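You operate a simulated robot arm through the tools that you are given. There is no shell and no other tool.

You run a simulated robot arm. Do the job below in one go: nothing can be reset, and whatever is moved stays where it is left.

JOB
Wipe the oil patch off the table and put the lids back on the three open tins.
Fine: use the grey pad and lay it back; each lid on its own tin. What is to be rubbed or washed off counts as gone when no trace of it is left.

The check looks at the end state, three seconds after you hand in, the way a careful person would. Anything else that was tipped, shoved, dropped, spilled or broken makes it a failure. Lids that push on must go on centred and level and be pressed home; caps that screw on are set level and turned clockwise until they are tight.

ROBOT AND FRAMES
A 7-joint arm with a two-finger parallel gripper, fixed in place. Base frame: the origin is on the floor under the middle of its stand, x ahead of it, y to its left, z up; the work surface is at about z = 0.8. Readings come in m, degrees, newtons and seconds.
It reaches about 1.058 m from its shoulder. Its first joint turns from -166.0 to 166.0 degrees. Payload 4.4 kg.
The tool frame sits at the grasp point between the pads (the TCP): z along the fingers, y along the line on which they close. The tips reach 0.023 m beyond it. The gripper opens to 0.094 m. The fingers are 0.038 m wide and 0.01 m thick; the gripper's body (0.054 by 0.096 m) begins 0.039 m behind the TCP.
Orientation is that of the tool frame in the base frame, as [roll, pitch, yaw] about the fixed x, y, z axes, in that order (R = Rz(yaw) Ry(pitch) Rx(roll)). With the fingers straight down and closing along the base's y, the tool's x points along the base's -x, its y along +y and its z along -z.

CONTROLS
- The arm moves only by the tool play_rows. Its argument "series" is a list of rows, each a list of 3 entries, a list of its own where there are three numbers: the shift along the tool's x, y, z in cm, then the turn, a rotation vector about the tool's x, y, z in degrees, then the gripper command, from -1 (fully open) to 1 (shut), values between in proportion. In form: [[[dx, dy, dz], [wx, wy, wz], grip], ...]. A call has 1 to 20 rows; each row is the pose to reach, as a shift and turn from the pose commanded when the call began, along the tool's axes at that moment. Each row takes 0.2 s and may step no farther than 0.05 m and 8.6 degrees from the row before; otherwise, or with a gripper value out of range, the whole call is refused. A pose out of reach is approached as far as the arm can. The call stops where the force on the tool passes 40 N (or 10 N more than at its start, if that is more) or the arm is blocked; 0.2 s more then pass. Each finger travels about 0.108 m/s and halts on what it meets, pressing with about 23 N; the grip force reading is that of the motor and also rises with nothing between the fingers. The clock runs only during rows and for 0.2 s after the last one: add rows that repeat a pose to give the fingers time. The reply holds the time, the measured pose of the TCP, the force on the tool along the base axes, the opening and the grip force, in the units named above and with some noise, with the torque about the TCP (base axes, N m) and any sound that the robot's microphone picked up.
- Cameras (640 x 400 px; columns grow to the right, rows downward): "scene" is fixed at [0.2344, -0.6439, 1.5395]; the picture's right is [0.64, -0.77, 0.00], its down [-0.50, -0.42, -0.76] and it looks along [0.58, 0.48, -0.65] (base axes); focal length 315 px, centre (320, 200). "wrist" rides on the gripper at [0.087, 0.016, -0.074] in the tool frame; the picture's right is [-0.18, 0.98, 0.00], its down [-0.58, -0.11, -0.81] and it looks along [-0.79, -0.15, 0.59] (tool axes); focal length 243 px, centre (320, 200). There is no depth. A picture from a camera that has moved, and an enlarged one, comes with that camera's place and axes in the base frame and with its lens. The place of the scene camera against the robot may be out by one fixed shift of up to 0.025 m in any direction.
- capture(camera): a new picture of that camera. It takes no simulated time.
- inspect(camera, box): a new picture of the part [left, top, right, bottom] of that camera's present view, enlarged. It takes no simulated time.
- job_done(): hands the job in; it is judged then, once.

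Nothing tells you positions but the pictures and the camera data. Unless the task says otherwise, let go and move clear before handing in.

The tools are called as a command line: name --argument value ..., lists and objects as JSON in quotes. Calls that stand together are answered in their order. play_rows: Moves the arm, as the interface text tells. Its arguments: {"type":"object","properties":{"series":{"type":"array","items":{"type":"array"}}},"required":["series"]} The other tools are called the same way: capture (camera) takes a picture; inspect (camera, box) takes an enlarged picture of a part of a camera's view; job_done () hands the job in.

At the start:

```text
clock: 0.0
tool_pos: [0.5999, -0.0292, 1.1056]
ee_rot: [-180.0, 0.0, 179.9]
wrist_force: [0.3, 0.4, -0.4]
torque: [-0.01, 0.02, 0.01]
grip_width: 0.0941
grip_force: 0.0
```

scene: 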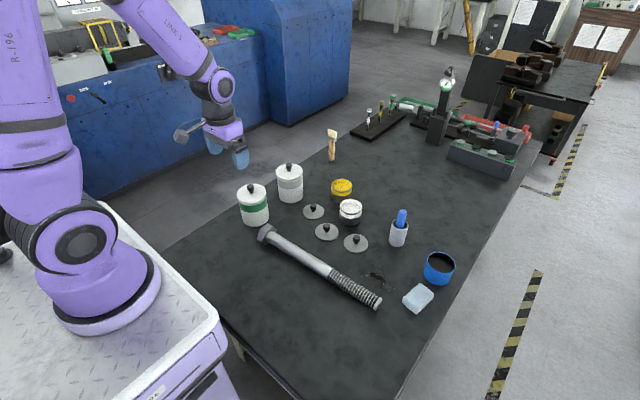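
wrist: 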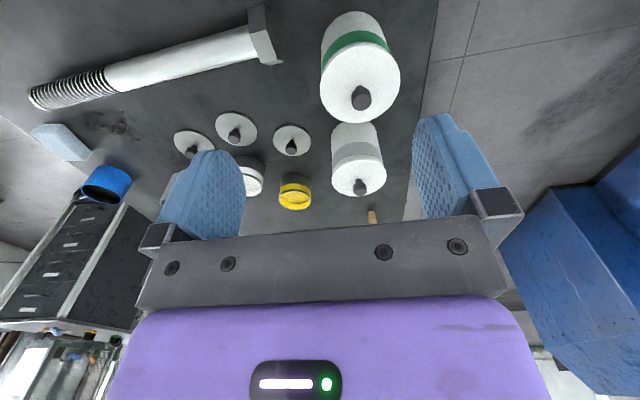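

I see a dark table with two closed white tins, three open tins (yellow, white, blue), three knobbed lids lying on the table, a big bolt, a grey pad and an oil patch. I will look closer before moving.

inspect --camera "scene" --box '[220, 150, 380, 250]'

inspect --camera "scene" --box '[320, 220, 480, 320]'

inspect --camera "wrist" --box '[20, 80, 180, 180]'

inspect --camera "wrist" --box '[160, 100, 400, 250]'

```text
4.00 times, centred on (300, 200) of scene
camera zoom: at [0.2344, -0.6439, 1.5395], right [0.64, -0.77, 0.0], down [-0.5, -0.42, -0.76], along [0.58, 0.48, -0.65], focal length 1261 px, centre (400, 200)
```

zoom: 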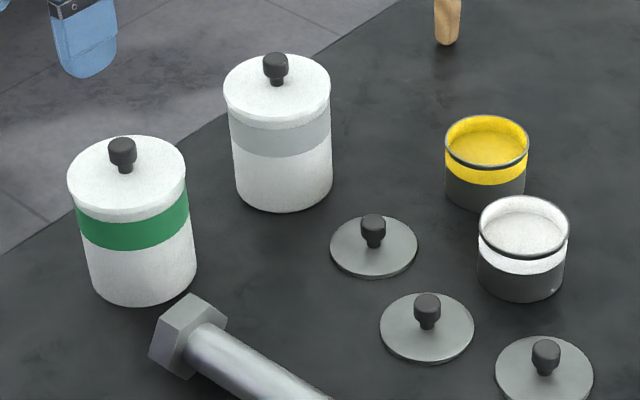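

```text
4.00 times, centred on (400, 270) of scene
camera zoom: at [0.2344, -0.6439, 1.5395], right [0.64, -0.77, 0.0], down [-0.5, -0.42, -0.76], along [0.58, 0.48, -0.65], focal length 1261 px, centre (0, -80)
```

zoom: 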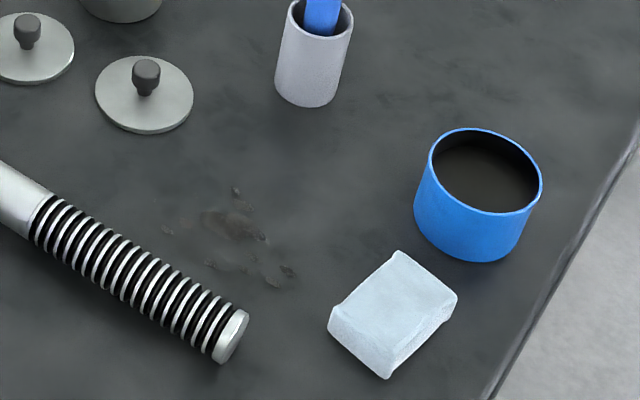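

```text
4.00 times, centred on (100, 130) of wrist
camera zoom: at [0.5123, -0.0121, 1.1791], right [0.18, 0.98, 0.0], down [0.58, -0.11, 0.81], along [0.79, -0.15, -0.59], focal length 970 px, centre (1200, 480)
```

zoom: 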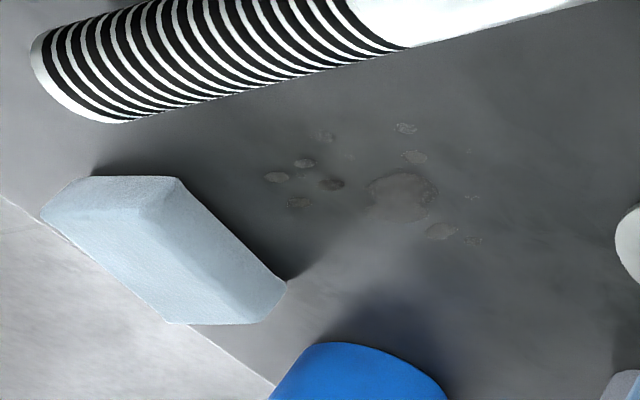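

```text
2.67 times, centred on (280, 175) of wrist
camera zoom: at [0.5123, -0.0121, 1.1791], right [0.18, 0.98, 0.0], down [0.58, -0.11, 0.81], along [0.79, -0.15, -0.59], focal length 647 px, centre (427, 267)
```

zoom: 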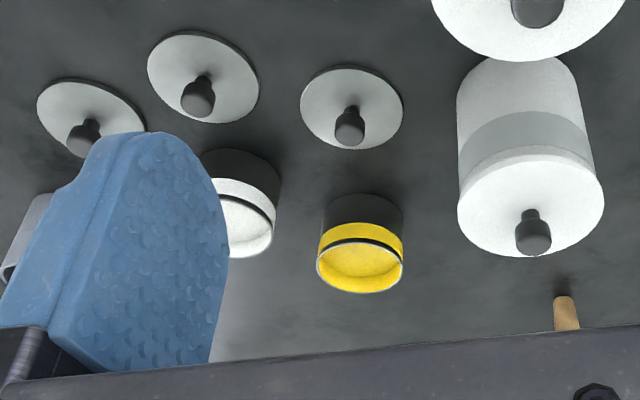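

The three lids (about 76 mm across, black knobs) lie near (0.81,-0.125), (0.77,-0.22) and (0.785,-0.32). The open tins look to be yellow (0.94,-0.15), white (0.87,-0.24) and blue (0.83,-0.56), with the pad near (0.71,-0.56) and oil near (0.72,-0.44). I'll move the arm over for a closer look to tell which lid belongs to which tin.

play_rows --series '[[[-1, -4, 2], [0, 0, 0], -1], [[-2, -8, 4], [0, 0, 0], -1], [[-3, -12, 6], [0, 0, 0], -1], [[-4, -16, 8], [0, 0, 0], -1], [[-5, -19, 10], [0, 0, 0], -1], [[-5, -19, 10], [0, 0, 0], -1]]'

capture --camera "wrist"

capture --camera "scene"

```text
clock: 1.4
tool_pos: [0.6496, -0.219, 1.0043]
ee_rot: [-180.0, 0.0, 180.0]
wrist_force: [0.2, 0.7, -0.3]
torque: [-0.02, -0.02, -0.02]
grip_width: 0.0938
grip_force: 0.0
```

```text
taken
camera wrist: at [0.563, -0.2027, 1.0787], right [0.18, 0.98, 0.0], down [0.58, -0.11, 0.81], along [0.79, -0.15, -0.59], focal length 243 px, centre (320, 200)
```

wrist: 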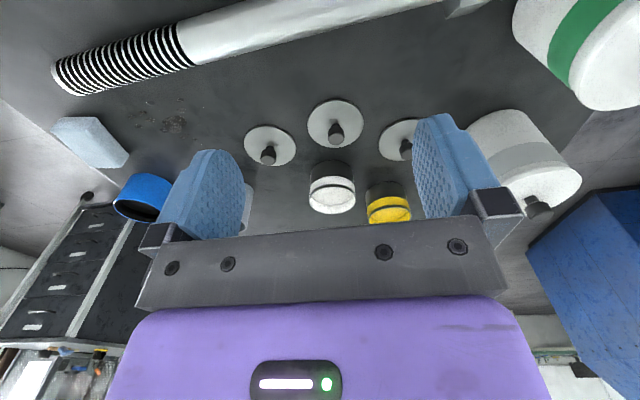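

```text
taken
```

scene: 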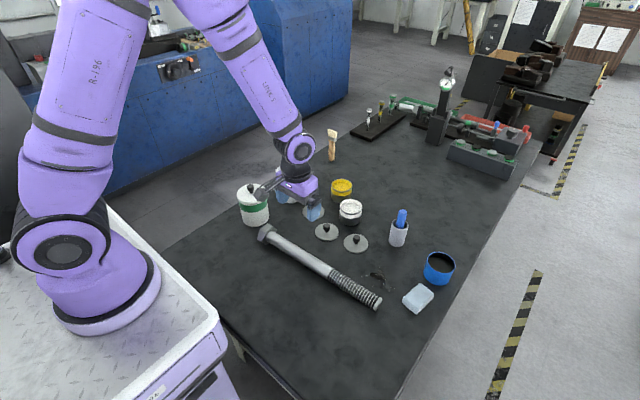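

The lids and tins are now in clearer view; next I zoom in for lid/tin differences and look at the blue pot and behind the objects.

inspect --camera "wrist" --box '[240, 90, 432, 210]'

inspect --camera "wrist" --box '[40, 90, 200, 230]'

inspect --camera "scene" --box '[300, 80, 460, 180]'

inspect --camera "scene" --box '[320, 160, 480, 260]'

```text
3.33 times, centred on (336, 150) of wrist
camera zoom: at [0.563, -0.2027, 1.0787], right [0.18, 0.98, 0.0], down [0.58, -0.11, 0.81], along [0.79, -0.15, -0.59], focal length 809 px, centre (267, 367)
```

zoom: 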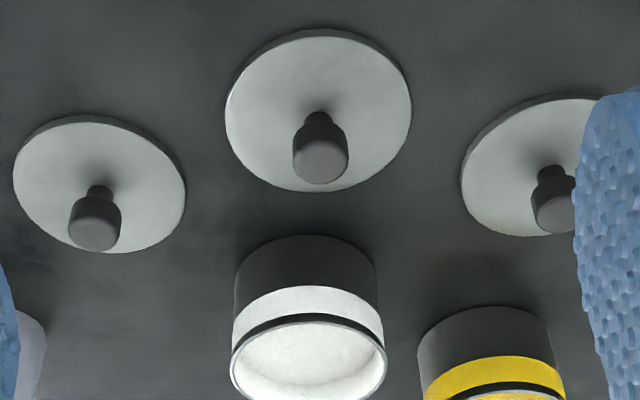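

```text
2.86 times, centred on (120, 160) of wrist
camera zoom: at [0.563, -0.2027, 1.0787], right [0.18, 0.98, 0.0], down [0.58, -0.11, 0.81], along [0.79, -0.15, -0.59], focal length 693 px, centre (891, 314)
```

zoom: 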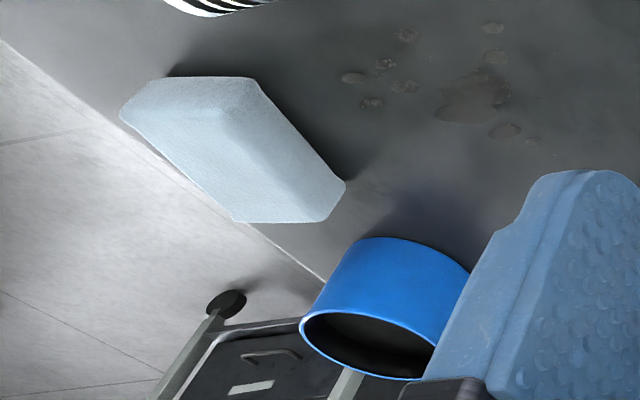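

```text
4.00 times, centred on (380, 130) of scene
camera zoom: at [0.2344, -0.6439, 1.5395], right [0.64, -0.77, 0.0], down [-0.5, -0.42, -0.76], along [0.58, 0.48, -0.65], focal length 1261 px, centre (80, 480)
```

zoom: 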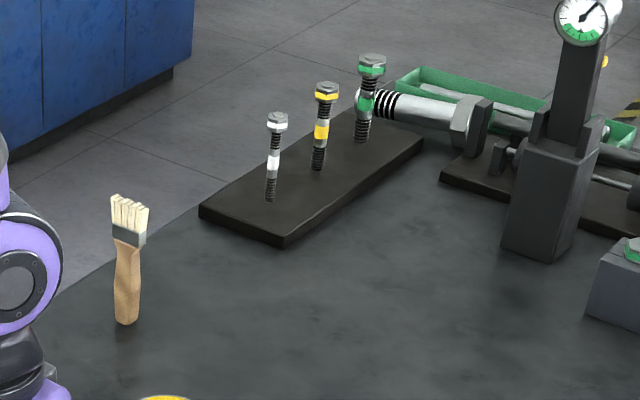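

```text
4.00 times, centred on (400, 210) of scene
camera zoom: at [0.2344, -0.6439, 1.5395], right [0.64, -0.77, 0.0], down [-0.5, -0.42, -0.76], along [0.58, 0.48, -0.65], focal length 1261 px, centre (0, 160)
```

zoom: 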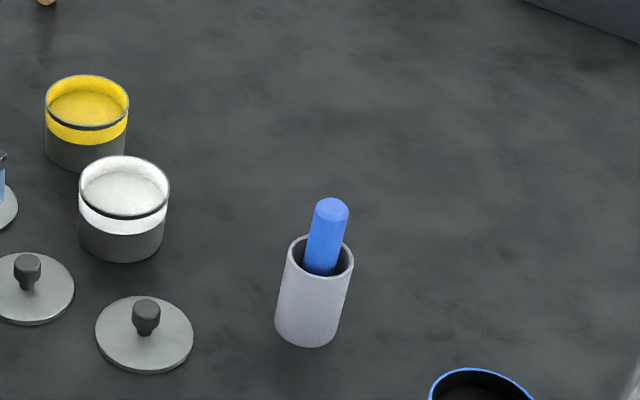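

All three lids look alike from above and the blue pot is a plain vessel; I need a closer look at the blue pot, pad and oil, so I shift the wrist camera to the right side.

play_rows --series '[[[0, -4, 0], [0, 0, 0], -1], [[0, -8, 0], [0, 0, 0], -1], [[0, -12, 0], [0, 0, 0], -1], [[0, -16, 0], [0, 0, 0], -1], [[0, -20, 0], [0, 0, 0], -1], [[0, -24, 0], [0, 0, 0], -1], [[0, -27, 0], [0, 0, 0], -1], [[0, -27, 0], [0, 0, 0], -1]]'

capture --camera "wrist"

inspect --camera "scene" --box '[220, 150, 380, 250]'

```text
clock: 3.2
tool_pos: [0.6495, -0.4894, 1.0057]
ee_rot: [180.0, 0.0, 180.0]
wrist_force: [0.0, -0.3, -0.9]
torque: [-0.01, 0.0, 0.01]
grip_width: 0.0944
grip_force: 0.0
```

```text
taken
camera wrist: at [0.5624, -0.4727, 1.0798], right [0.18, 0.98, 0.0], down [0.58, -0.11, 0.81], along [0.79, -0.15, -0.59], focal length 243 px, centre (320, 200)
```

wrist: 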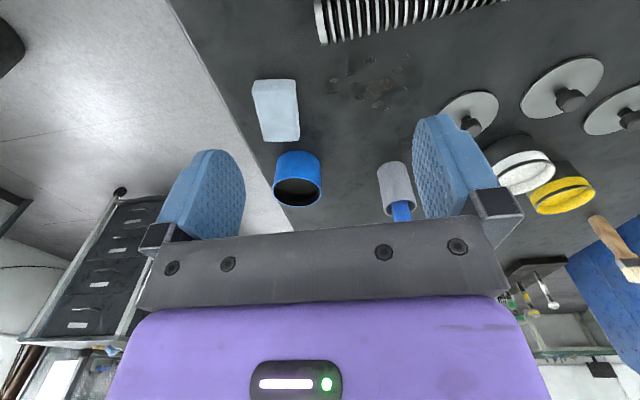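

```text
4.00 times, centred on (300, 200) of scene
camera zoom: at [0.2344, -0.6439, 1.5395], right [0.64, -0.77, 0.0], down [-0.5, -0.42, -0.76], along [0.58, 0.48, -0.65], focal length 1261 px, centre (400, 200)
```

zoom: 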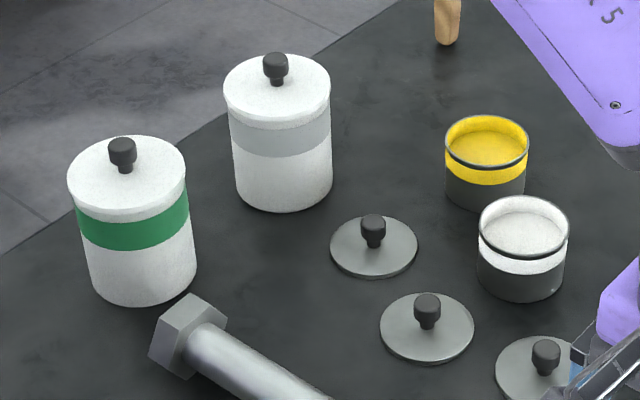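

inspect --camera "wrist" --box '[240, 60, 432, 220]'

inspect --camera "wrist" --box '[320, 30, 432, 120]'

inspect --camera "wrist" --box '[440, 50, 640, 220]'

```text
2.50 times, centred on (336, 140) of wrist
camera zoom: at [0.5624, -0.4727, 1.0798], right [0.18, 0.98, 0.0], down [0.58, -0.11, 0.81], along [0.79, -0.15, -0.59], focal length 606 px, centre (280, 350)
```

zoom: 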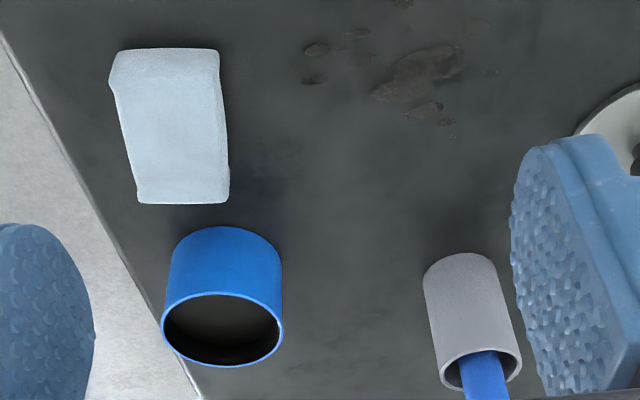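

```text
4.44 times, centred on (376, 75) of wrist
camera zoom: at [0.5624, -0.4727, 1.0798], right [0.18, 0.98, 0.0], down [0.58, -0.11, 0.81], along [0.79, -0.15, -0.59], focal length 1078 px, centre (71, 756)
```

zoom: 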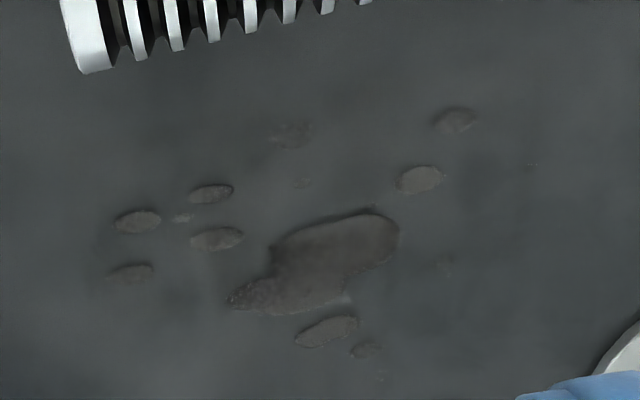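

```text
2.35 times, centred on (540, 135) of wrist
camera zoom: at [0.5624, -0.4727, 1.0798], right [0.18, 0.98, 0.0], down [0.58, -0.11, 0.81], along [0.79, -0.15, -0.59], focal length 571 px, centre (-198, 353)
```

zoom: 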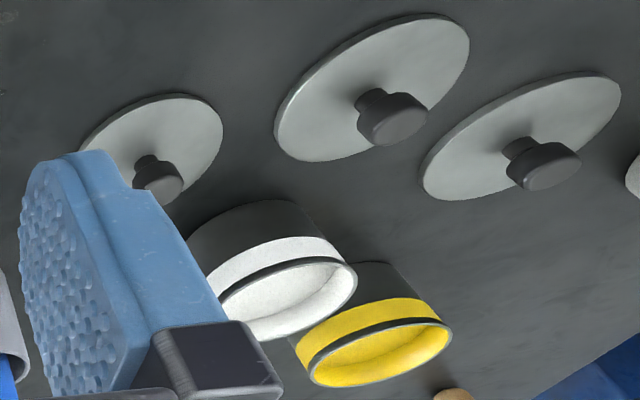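

inspect --camera "scene" --box '[400, 240, 480, 290]'

inspect --camera "scene" --box '[320, 170, 384, 230]'

inspect --camera "scene" --box '[300, 195, 350, 245]'

inspect --camera "wrist" --box '[260, 140, 340, 220]'

```text
8.00 times, centred on (440, 265) of scene
camera zoom: at [0.2344, -0.6439, 1.5395], right [0.64, -0.77, 0.0], down [-0.5, -0.42, -0.76], along [0.58, 0.48, -0.65], focal length 2523 px, centre (-640, -320)
```

zoom: 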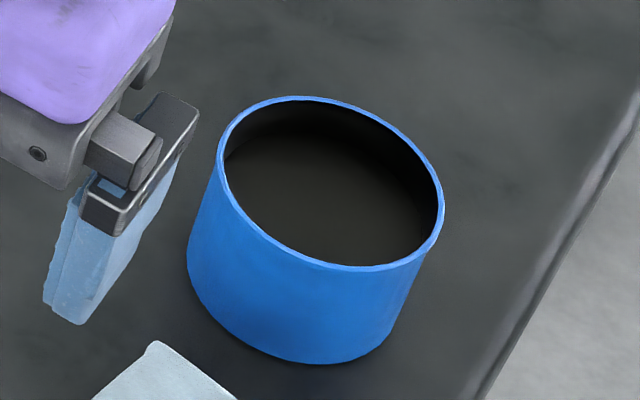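

```text
6.67 times, centred on (352, 200) of scene
camera zoom: at [0.2344, -0.6439, 1.5395], right [0.64, -0.77, 0.0], down [-0.5, -0.42, -0.76], along [0.58, 0.48, -0.65], focal length 2102 px, centre (107, 200)
```

zoom: 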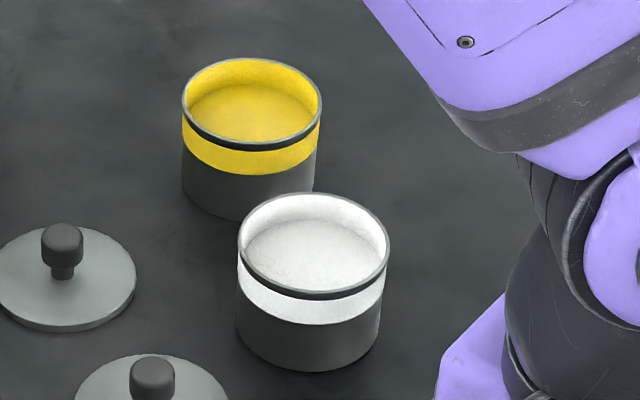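

```text
8.00 times, centred on (325, 220) of scene
camera zoom: at [0.2344, -0.6439, 1.5395], right [0.64, -0.77, 0.0], down [-0.5, -0.42, -0.76], along [0.58, 0.48, -0.65], focal length 2523 px, centre (280, 40)
```

zoom: 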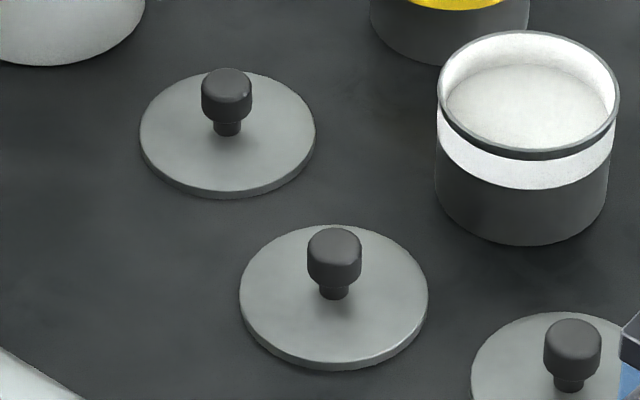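

```text
5.00 times, centred on (300, 180) of wrist
camera zoom: at [0.5624, -0.4727, 1.0798], right [0.18, 0.98, 0.0], down [0.58, -0.11, 0.81], along [0.79, -0.15, -0.59], focal length 1213 px, centre (420, 300)
```

zoom: 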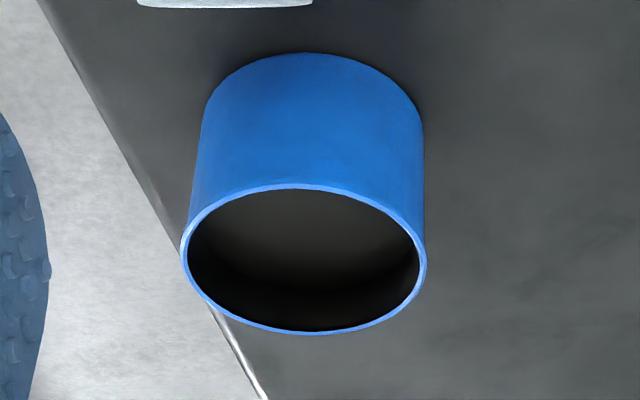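

The yellow and white tins are grey metal like the lids, while the blue pot is a different kind of vessel, so I should check whether a third grey tin is hidden somewhere. I'll scan the rest of the scene.

inspect --camera "scene" --box '[420, 60, 580, 200]'

inspect --camera "scene" --box '[140, 130, 300, 260]'

inspect --camera "scene" --box '[160, 240, 400, 400]'

inspect --camera "scene" --box '[340, 80, 440, 160]'

```text
2.86 times, centred on (500, 130) of scene
camera zoom: at [0.2344, -0.6439, 1.5395], right [0.64, -0.77, 0.0], down [-0.5, -0.42, -0.76], along [0.58, 0.48, -0.65], focal length 901 px, centre (-194, 400)
```

zoom: 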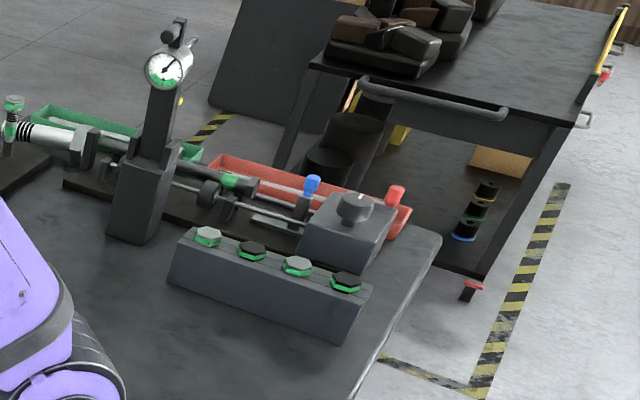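

```text
3.08 times, centred on (220, 195) of scene
camera zoom: at [0.2344, -0.6439, 1.5395], right [0.64, -0.77, 0.0], down [-0.5, -0.42, -0.76], along [0.58, 0.48, -0.65], focal length 970 px, centre (628, 215)
```

zoom: 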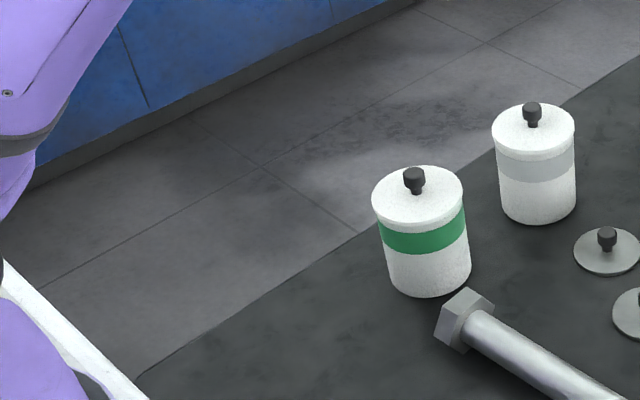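

```text
2.50 times, centred on (280, 320) of scene
camera zoom: at [0.2344, -0.6439, 1.5395], right [0.64, -0.77, 0.0], down [-0.5, -0.42, -0.76], along [0.58, 0.48, -0.65], focal length 788 px, centre (420, -100)
```

zoom: 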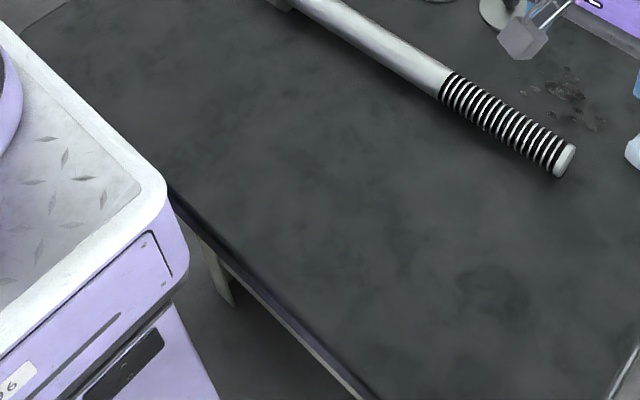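

```text
5.00 times, centred on (390, 120) of scene
camera zoom: at [0.2344, -0.6439, 1.5395], right [0.64, -0.77, 0.0], down [-0.5, -0.42, -0.76], along [0.58, 0.48, -0.65], focal length 1577 px, centre (-30, 600)
```

zoom: 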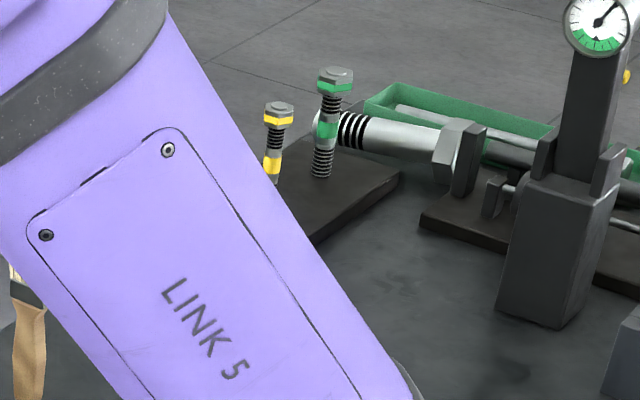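

No third grey tin shows up anywhere, and triangulation puts the yellow, white and blue vessels at the same rim height (~0.853) and almost the same diameter, so blue is the third tin. I'll move back over the lids and look at them closely to compare sizes.

play_rows --series '[[[0.3, 4.5, 0.8], [0, 0, 0], -1], [[0.6, 9, 1.6], [0, 0, 0], -1], [[0.9, 13.5, 2.4], [0, 0, 0], -1], [[1.2, 18, 3.2], [0, 0, 0], -1], [[1.5, 22.5, 4], [0, 0, 0], -1], [[1.9, 26.5, 5], [0, 0, 0], -1], [[2, 27, 5.5], [0, 0, 0], -1], [[2, 27, 5.5], [0, 0, 0], -1]]'

capture --camera "wrist"

inspect --camera "scene" --box '[336, 215, 386, 265]'

inspect --camera "scene" --box '[290, 190, 370, 250]'

```text
clock: 5.0
tool_pos: [0.6297, -0.2174, 0.9482]
ee_rot: [179.9, 0.1, -179.9]
wrist_force: [0.5, -0.4, -0.1]
torque: [0.0, 0.0, 0.02]
grip_width: 0.0942
grip_force: 0.0
```

```text
taken
camera wrist: at [0.5421, -0.2014, 1.0235], right [0.18, 0.98, 0.0], down [0.58, -0.11, 0.81], along [0.79, -0.15, -0.59], focal length 243 px, centre (320, 200)
```

wrist: 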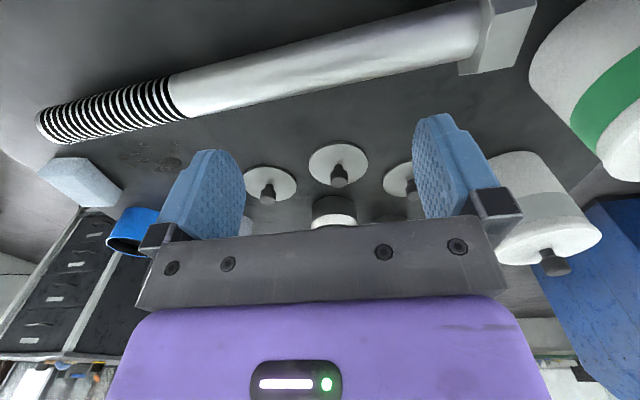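

```text
8.00 times, centred on (361, 240) of scene
camera zoom: at [0.2344, -0.6439, 1.5395], right [0.64, -0.77, 0.0], down [-0.5, -0.42, -0.76], along [0.58, 0.48, -0.65], focal length 2523 px, centre (-8, -120)
```

zoom: 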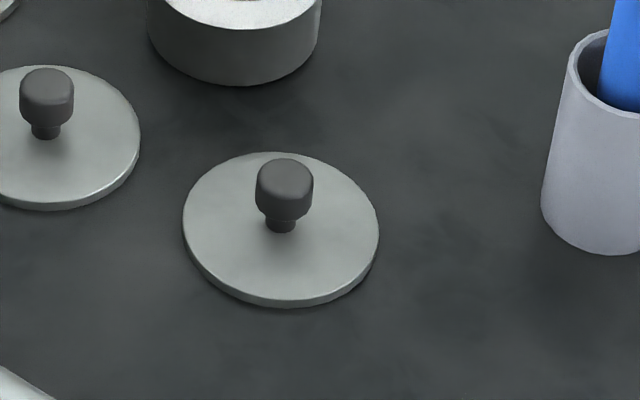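

```text
6.67 times, centred on (330, 220) of scene
camera zoom: at [0.2344, -0.6439, 1.5395], right [0.64, -0.77, 0.0], down [-0.5, -0.42, -0.76], along [0.58, 0.48, -0.65], focal length 2102 px, centre (253, 67)
```

zoom: 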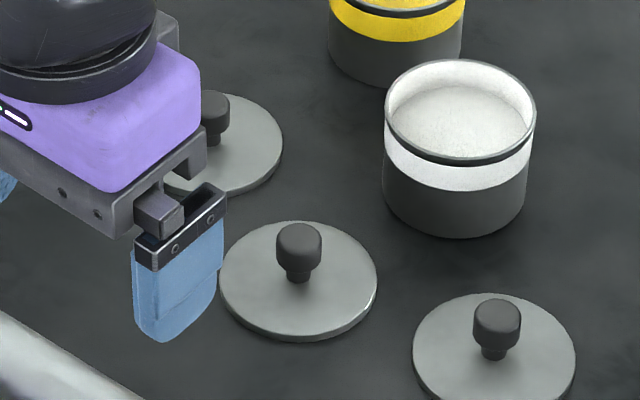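

Lid C measures the same ~76 mm as the others, so the lids look interchangeable by size. Before lifting anything I'll test whether the arm can reach, tool straight down, over the yellow tin (0.935,-0.15).

play_rows --series '[[[0, 0, -4], [0, 0, 0], -1], [[-2, 0.5, -7], [0, 0, 0], -1], [[-6, 1.5, -7], [0, 0, 0], -1], [[-10, 2.2, -7], [0, 0, 0], -1], [[-14, 3, -7], [0, 0, 0], -1], [[-18, 4, -7], [0, 0, 0], -1], [[-22, 5, -7], [0, 0, 0], -1], [[-26, 5.8, -7], [0, 0, 0], -1], [[-30.5, 6.7, -7], [0, 0, 0], -1], [[-30.5, 6.7, -7], [0, 0, 0], -1]]'

capture --camera "wrist"

capture --camera "scene"

```text
clock: 7.2
tool_pos: [0.9344, -0.1516, 1.0179]
ee_rot: [179.9, 0.0, 180.0]
wrist_force: [0.2, -0.6, 0.5]
torque: [0.01, 0.0, 0.02]
grip_width: 0.0942
grip_force: 0.1
```

```text
taken
camera wrist: at [0.8464, -0.1348, 1.0936], right [0.18, 0.98, 0.0], down [0.58, -0.11, 0.81], along [0.79, -0.15, -0.59], focal length 243 px, centre (320, 200)
```

wrist: 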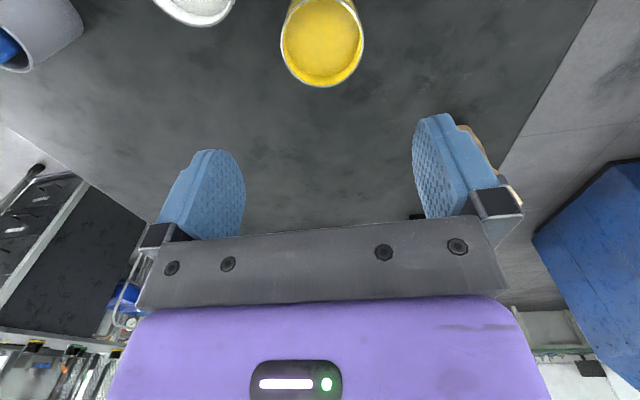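

```text
taken
```

scene: 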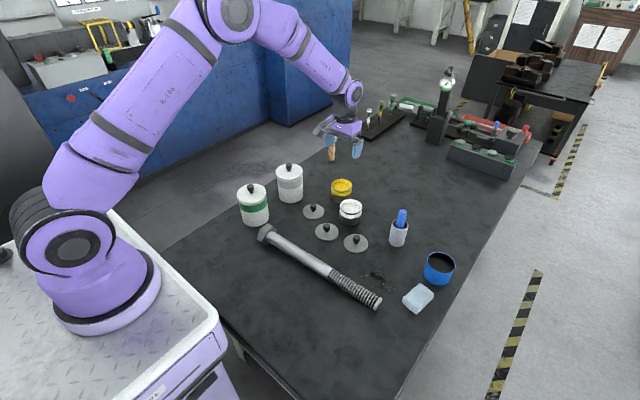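

inspect --camera "wrist" --box '[270, 0, 380, 90]'

play_rows --series '[[[1, -4.5, 0], [0, 0, 0], -1], [[2, -9, 0], [0, 0, 0], -1], [[3, -13.5, 0], [0, 0, 0], -1], [[4, -18, 0], [0, 0, 0], -1], [[5, -22.5, 0], [0, 0, 0], -1], [[6, -27, 0], [0, 0, 0], -1], [[7, -31.5, 0], [0, 0, 0], -1], [[8, -36, 0], [0, 0, 0], -1], [[9.3, -40.5, 0], [0, 0, 0], -1], [[9.3, -40.5, 0], [0, 0, 0], -1]]'

capture --camera "wrist"

inspect --camera "wrist" --box '[270, 0, 400, 100]'

```text
4.44 times, centred on (325, 45) of wrist
camera zoom: at [0.8464, -0.1348, 1.0936], right [0.18, 0.98, 0.0], down [0.58, -0.11, 0.81], along [0.79, -0.15, -0.59], focal length 1078 px, centre (298, 889)
```

zoom: 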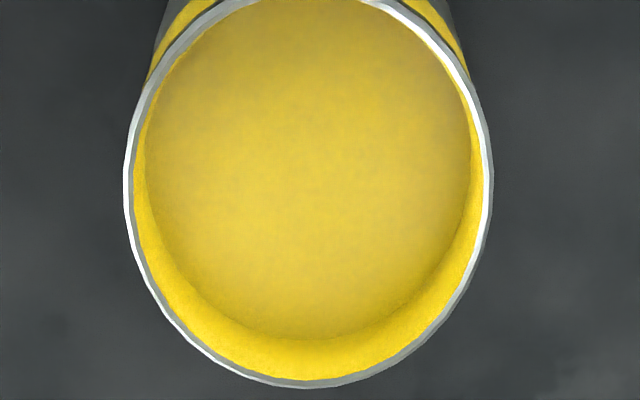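

```text
clock: 9.4
tool_pos: [0.839, -0.5577, 1.0205]
ee_rot: [-180.0, 0.0, -180.0]
wrist_force: [-0.5, 0.2, -0.3]
torque: [0.02, 0.02, 0.01]
grip_width: 0.0938
grip_force: 0.0
```

```text
taken
camera wrist: at [0.7524, -0.5414, 1.0944], right [0.18, 0.98, 0.0], down [0.58, -0.11, 0.81], along [0.79, -0.15, -0.59], focal length 243 px, centre (320, 200)
```

wrist: 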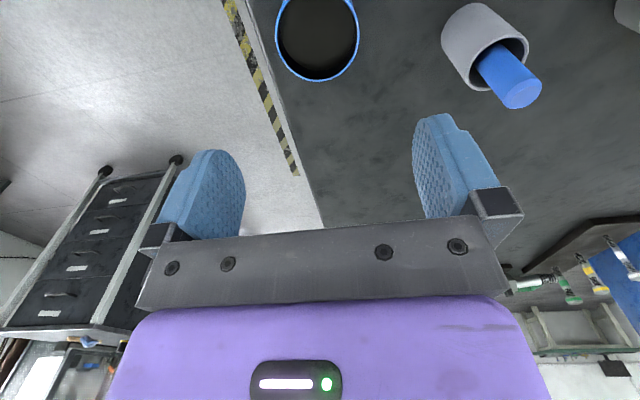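

```text
4.00 times, centred on (335, 50) of wrist
camera zoom: at [0.7524, -0.5414, 1.0944], right [0.18, 0.98, 0.0], down [0.58, -0.11, 0.81], along [0.79, -0.15, -0.59], focal length 970 px, centre (260, 800)
```

zoom: 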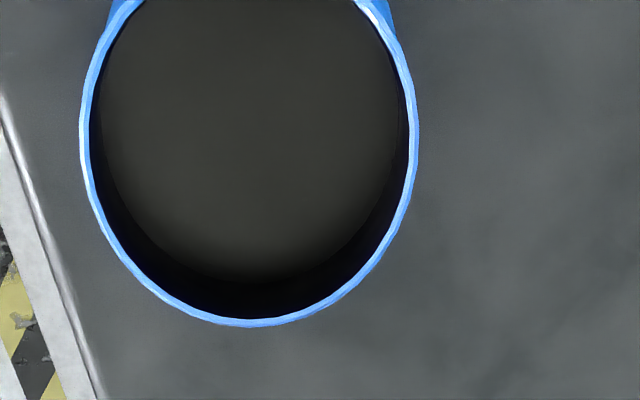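

The arm reaches both far tins with the tool straight down. The corner of the table nearest the scene camera (about x<0.45, y<-0.5) is outside the scene view, so I check it for a hidden tin.

play_rows --series '[[[4.5, 0.5, -0.3], [0, 0, 0], -1], [[9, 1, -0.6], [0, 0, 0], -1], [[13.5, 1.5, -0.9], [0, 0, 0], -1], [[18, 2, -1.2], [0, 0, 0], -1], [[22.5, 2.5, -1.5], [0, 0, 0], -1], [[27, 3, -1.8], [0, 0, 0], -1], [[31.5, 3.5, -2.1], [0, 0, 0], -1], [[36, 4, -2.4], [0, 0, 0], -1], [[40.5, 4.5, -2.7], [0, 0, 0], -1], [[44, 4.8, -3], [0, 0, 0], -1], [[44, 4.8, -3], [0, 0, 0], -1]]'

capture --camera "wrist"

capture --camera "scene"

```text
clock: 11.8
tool_pos: [0.3999, -0.5095, 1.0493]
ee_rot: [-179.9, 0.0, -180.0]
wrist_force: [0.1, -1.0, -0.7]
torque: [-0.03, 0.02, 0.0]
grip_width: 0.0936
grip_force: 0.1
```

```text
taken
camera wrist: at [0.3141, -0.4929, 1.1235], right [0.18, 0.98, 0.0], down [0.58, -0.11, 0.81], along [0.79, -0.15, -0.59], focal length 243 px, centre (320, 200)
```

wrist: 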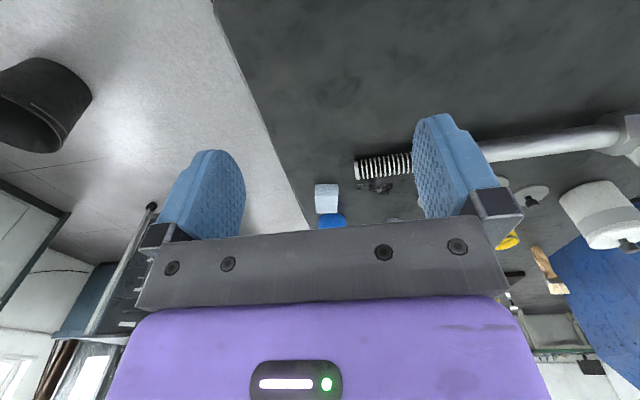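

```text
taken
```

scene: 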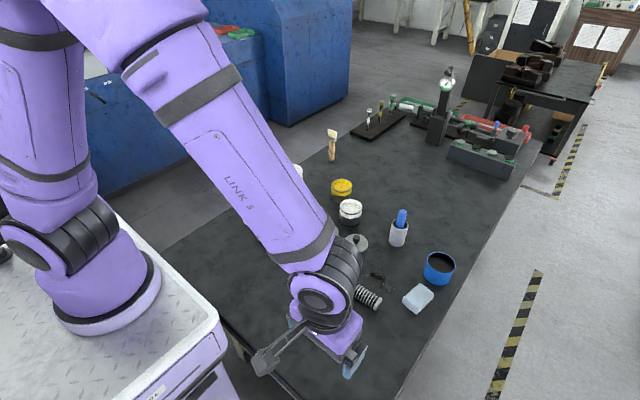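

The corner is empty, so blue is the third tin. Now I go above lid C (about 0.785,-0.319) with the fingers half open to refine its position.

play_rows --series '[[[-3.85, 1.9, 0], [0, 0, 0], -1], [[-7.7, 3.8, 0], [0, 0, 0], -1], [[-11.55, 5.7, 0], [0, 0, 0], -1], [[-15.4, 7.6, 0], [0, 0, 0], -1], [[-19.25, 9.5, 0], [0, 0, 0], -1], [[-23.1, 11.4, 0], [0, 0, 0], -1], [[-26.95, 13.3, 0], [0, 0, 0], -0.3], [[-30.8, 15.2, 0], [0, 0, 0], -0.06], [[-34.65, 17.1, 0], [0, 0, 0], -0.06], [[-38.5, 19, 2], [0, 0, 0], -0.06], [[-38.5, 19, 6], [0, 0, 0], -0.06], [[-38.5, 19, 10], [0, 0, 0], -0.06], [[-38.5, 19, 14], [0, 0, 0], -0.06], [[-38.5, 19, 14], [0, 0, 0], -0.06]]'

capture --camera "wrist"

inspect --camera "wrist" --box '[240, 40, 400, 140]'

```text
clock: 14.8
tool_pos: [0.785, -0.3175, 0.9099]
ee_rot: [179.9, 0.1, -180.0]
wrist_force: [-0.1, -0.1, 0.3]
torque: [-0.01, -0.01, 0.01]
grip_width: 0.0498
grip_force: 0.0
```

```text
taken
camera wrist: at [0.6987, -0.3015, 0.9838], right [0.18, 0.98, 0.0], down [0.58, -0.11, 0.81], along [0.79, -0.15, -0.59], focal length 243 px, centre (320, 200)
```

wrist: 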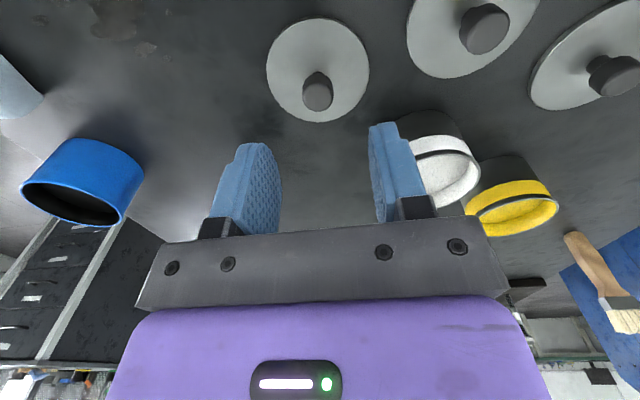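

```text
4.00 times, centred on (320, 90) of wrist
camera zoom: at [0.6987, -0.3015, 0.9838], right [0.18, 0.98, 0.0], down [0.58, -0.11, 0.81], along [0.79, -0.15, -0.59], focal length 970 px, centre (320, 640)
```

zoom: 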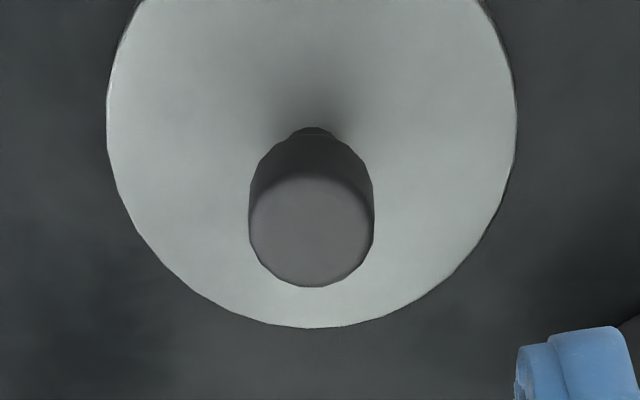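

The knob of lid C sits at about (0.787,-0.3195), practically under the tool. I descend so the fingertips stay a few mm above the disc, and close on the knob.

play_rows --series '[[[-0.1, 0, 3], [0, 0, 0], -0.06], [[-0.2, -0.05, 5.5], [0, 0, 0], -0.06], [[-0.2, -0.05, 7], [0, 0, 0], -0.06], [[-0.2, -0.05, 7.6], [0, 0, 0], -0.06], [[-0.2, -0.05, 7.6], [0, 0, 0], -0.06]]'

capture --camera "wrist"

inspect --camera "scene" --box '[320, 205, 400, 265]'

```text
clock: 16.0
tool_pos: [0.7886, -0.3187, 0.8335]
ee_rot: [-180.0, 0.0, -179.9]
wrist_force: [-0.7, -0.5, -0.4]
torque: [-0.02, 0.01, 0.03]
grip_width: 0.05
grip_force: 0.1
```

```text
taken
camera wrist: at [0.7011, -0.3021, 0.9079], right [0.18, 0.98, 0.0], down [0.58, -0.11, 0.81], along [0.79, -0.15, -0.59], focal length 243 px, centre (320, 200)
```

wrist: 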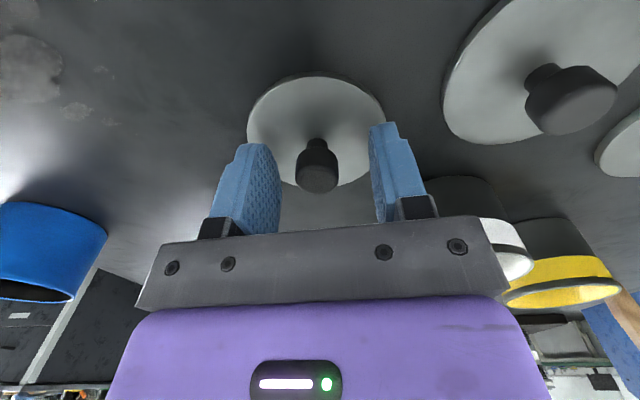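

```text
6.67 times, centred on (360, 235) of scene
camera zoom: at [0.2344, -0.6439, 1.5395], right [0.64, -0.77, 0.0], down [-0.5, -0.42, -0.76], along [0.58, 0.48, -0.65], focal length 2102 px, centre (53, -33)
```

zoom: 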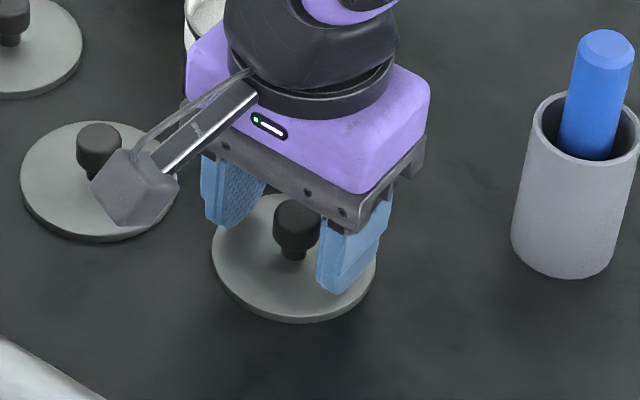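

play_rows --series '[[[0.1, 0, 0], [0, 0, 0], 0.3], [[0.1, 0, 0], [0, 0, 0], 1], [[0.1, 0, 0], [0, 0, 0], 1], [[0.1, 0, 0], [0, 0, 0], 1], [[0.1, 0, 0], [0, 0, 0], 1]]'

capture --camera "wrist"

```text
clock: 17.2
tool_pos: [0.7876, -0.3186, 0.8335]
ee_rot: [-180.0, 0.0, -180.0]
wrist_force: [0.3, -0.2, 0.8]
torque: [-0.02, 0.02, -0.01]
grip_width: 0.02
grip_force: 22.7
```

```text
taken
camera wrist: at [0.7001, -0.3021, 0.9081], right [0.18, 0.98, 0.0], down [0.58, -0.11, 0.81], along [0.79, -0.15, -0.59], focal length 243 px, centre (320, 200)
```

wrist: 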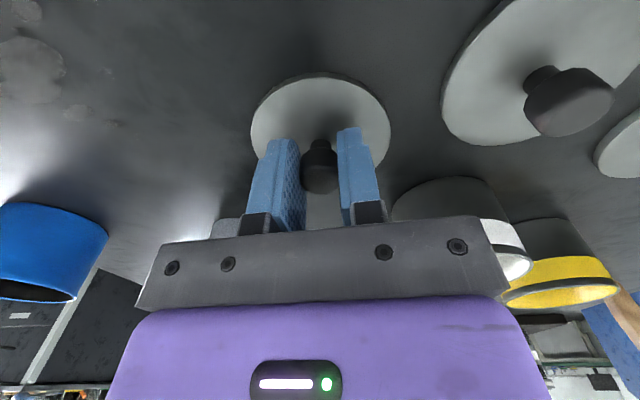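

The knob is held (0.020 m wide, 22.7 N). I lift the lid straight up and check that it hangs level.

play_rows --series '[[[0, 0, -1], [0, 0, 0], 1], [[0, 0, -3], [0, 0, 0], 1], [[0, 0, -6], [0, 0, 0], 1], [[0, 0, -9], [0, 0, 0], 1], [[0, 0, -12], [0, 0, 0], 1], [[0, 0, -15], [0, 0, 0], 1], [[0, 0, -18], [0, 0, 0], 1], [[0, 0, -18], [0, 0, 0], 1]]'

capture --camera "wrist"

inspect --camera "scene" --box '[300, 140, 420, 230]'

```text
clock: 19.0
tool_pos: [0.7883, -0.3194, 1.0134]
ee_rot: [-179.9, 0.0, -179.9]
wrist_force: [0.2, 0.2, 0.1]
torque: [0.01, 0.0, 0.0]
grip_width: 0.0202
grip_force: 23.4
```

```text
taken
camera wrist: at [0.6999, -0.3025, 1.0882], right [0.18, 0.98, 0.0], down [0.58, -0.11, 0.81], along [0.79, -0.15, -0.59], focal length 243 px, centre (320, 200)
```

wrist: 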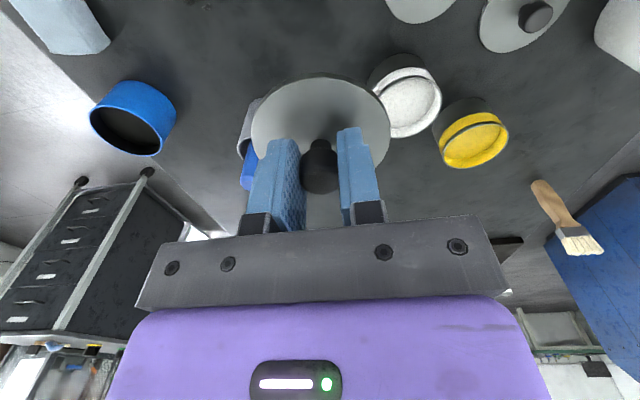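

```text
4.44 times, centred on (360, 185) of scene
camera zoom: at [0.2344, -0.6439, 1.5395], right [0.64, -0.77, 0.0], down [-0.5, -0.42, -0.76], along [0.58, 0.48, -0.65], focal length 1402 px, centre (142, 267)
```

zoom: 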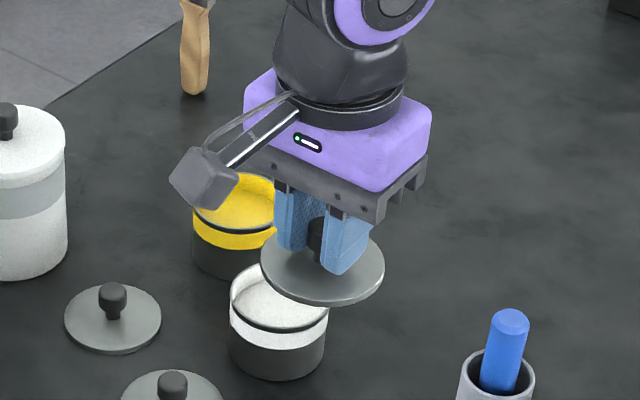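

The lid hangs level and is a flat disc. Before choosing its tin I want to see its underside, so I move to free space and roll the tool towards the scene camera.

play_rows --series '[[[3.2, 1.2, -2.5], [0, 0, 0], 1], [[6.4, 2.4, -5], [0, 0, 0], 1], [[9.6, 3.6, -7.5], [0, 0, 0], 1], [[12.8, 4.8, -10], [0, 0, 0], 1], [[16, 6, -12], [0, 0, 0], 1], [[18.8, 7, -14], [0, 0, 0], 1], [[18.8, 7, -14], [0, 0, 0], 1]]'

play_rows --series '[[[0, 0, 0], [5, 0, 0], 1], [[0, 0, 0], [11, 0, 0], 1], [[0, 0, 0], [18, 0, 0], 1], [[0, 0, 0], [25, 0, 0], 1], [[0, 0, 0], [32, 0, 0], 1], [[0, 0, 0], [39, 0, 0], 1], [[0, 0, 0], [46, 0, 0], 1], [[0, 0, 0], [53, 0, 0], 1], [[0, 0, 0], [60, 0, 0], 1], [[0, 0, 0], [66, 0, 0], 1], [[0, 0, 0], [70, 0, 0], 1], [[0, 0, 0], [70, 0, 0], 1]]'

capture --camera "scene"

capture --camera "wrist"

```text
clock: 20.6
tool_pos: [0.5988, -0.2496, 1.1537]
ee_rot: [180.0, 0.0, 179.9]
wrist_force: [0.3, -1.1, -0.7]
torque: [-0.04, 0.03, 0.01]
grip_width: 0.0202
grip_force: 23.0
```

```text
clock: 23.2
tool_pos: [0.599, -0.2502, 1.1542]
ee_rot: [-109.9, 0.0, -179.9]
wrist_force: [1.1, 0.1, -0.4]
torque: [0.01, -0.01, 0.01]
grip_width: 0.02
grip_force: 23.5
```

```text
taken
```

scene: 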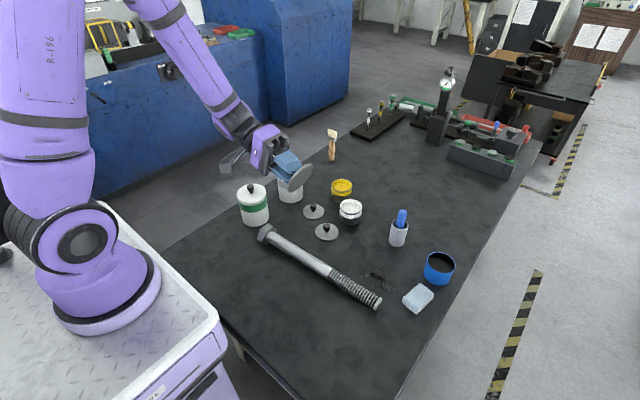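

```text
taken
camera wrist: at [0.5122, -0.1735, 1.1637], right [0.18, 0.34, -0.92], down [0.58, 0.72, 0.38], along [0.79, -0.61, -0.06], focal length 243 px, centre (320, 200)
```

wrist: 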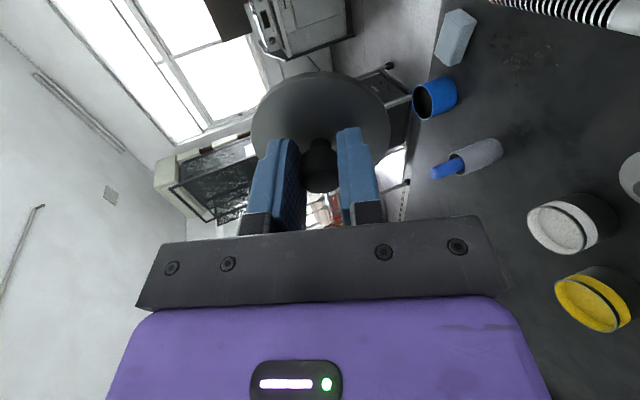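

inspect --camera "scene" --box '[255, 130, 335, 210]'

```text
5.00 times, centred on (295, 170) of scene
camera zoom: at [0.2344, -0.6439, 1.5395], right [0.64, -0.77, 0.0], down [-0.5, -0.42, -0.76], along [0.58, 0.48, -0.65], focal length 1577 px, centre (445, 350)
```

zoom: 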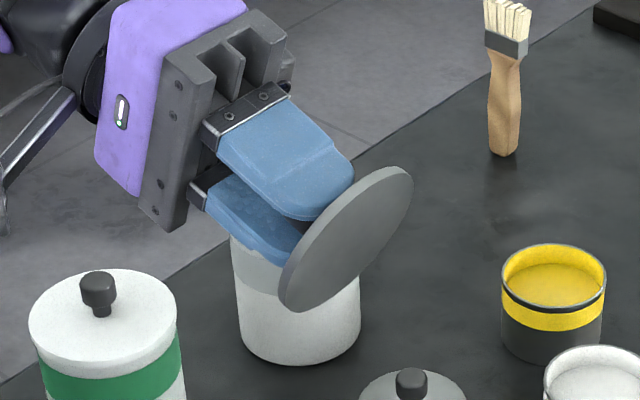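

The underside is plain flat grey, and accounting for perspective all tins (~74.5 mm) and all lids (~75.8 mm) are the same size, so any lid fits: A to yellow, B to white, C to blue. I roll the tool back upright.

play_rows --series '[[[0, 0, 0], [-5, 0, 0], 1], [[0, 0, 0], [-11, 0, 0], 1], [[0, 0, 0], [-18, 0, 0], 1], [[0, 0, 0], [-25, 0, 0], 1], [[0, 0, 0], [-32, 0, 0], 1], [[0, 0, 0], [-39, 0, 0], 1], [[0, 0, 0], [-46, 0, 0], 1], [[0, 0, 0], [-53, 0, 0], 1], [[0, 0, 0], [-60, 0, 0], 1], [[0, 0, 0], [-66, 0, 0], 1], [[0, 0, 0], [-70, 0, 0], 1], [[0, 0, 0], [-70, 0, 0], 1]]'

capture --camera "wrist"

```text
clock: 25.8
tool_pos: [0.5985, -0.249, 1.1537]
ee_rot: [-180.0, 0.0, -179.9]
wrist_force: [-0.5, 0.2, -0.4]
torque: [0.02, -0.01, 0.01]
grip_width: 0.0203
grip_force: 23.1
```

```text
taken
camera wrist: at [0.5121, -0.2326, 1.2282], right [0.18, 0.98, 0.0], down [0.58, -0.11, 0.81], along [0.79, -0.15, -0.59], focal length 243 px, centre (320, 200)
```

wrist: 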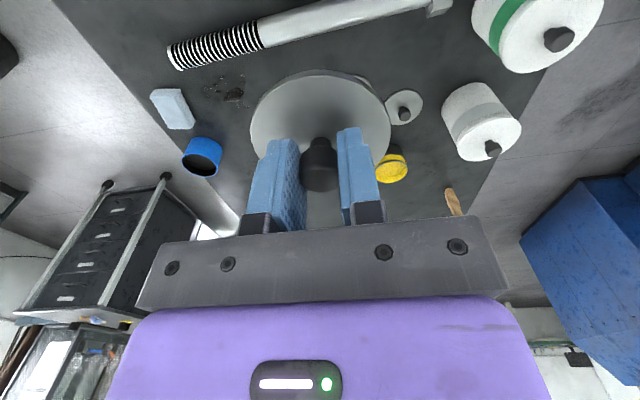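

inspect --camera "wrist" --box '[240, 60, 400, 200]'

```text
2.86 times, centred on (320, 130) of wrist
camera zoom: at [0.5121, -0.2326, 1.2282], right [0.18, 0.98, 0.0], down [0.58, -0.11, 0.81], along [0.79, -0.15, -0.59], focal length 693 px, centre (320, 400)
```

zoom: 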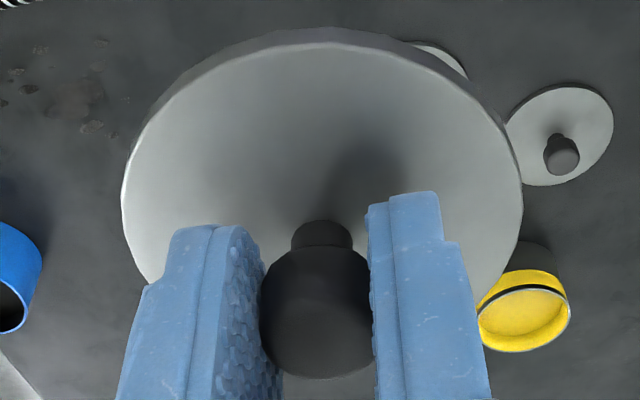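

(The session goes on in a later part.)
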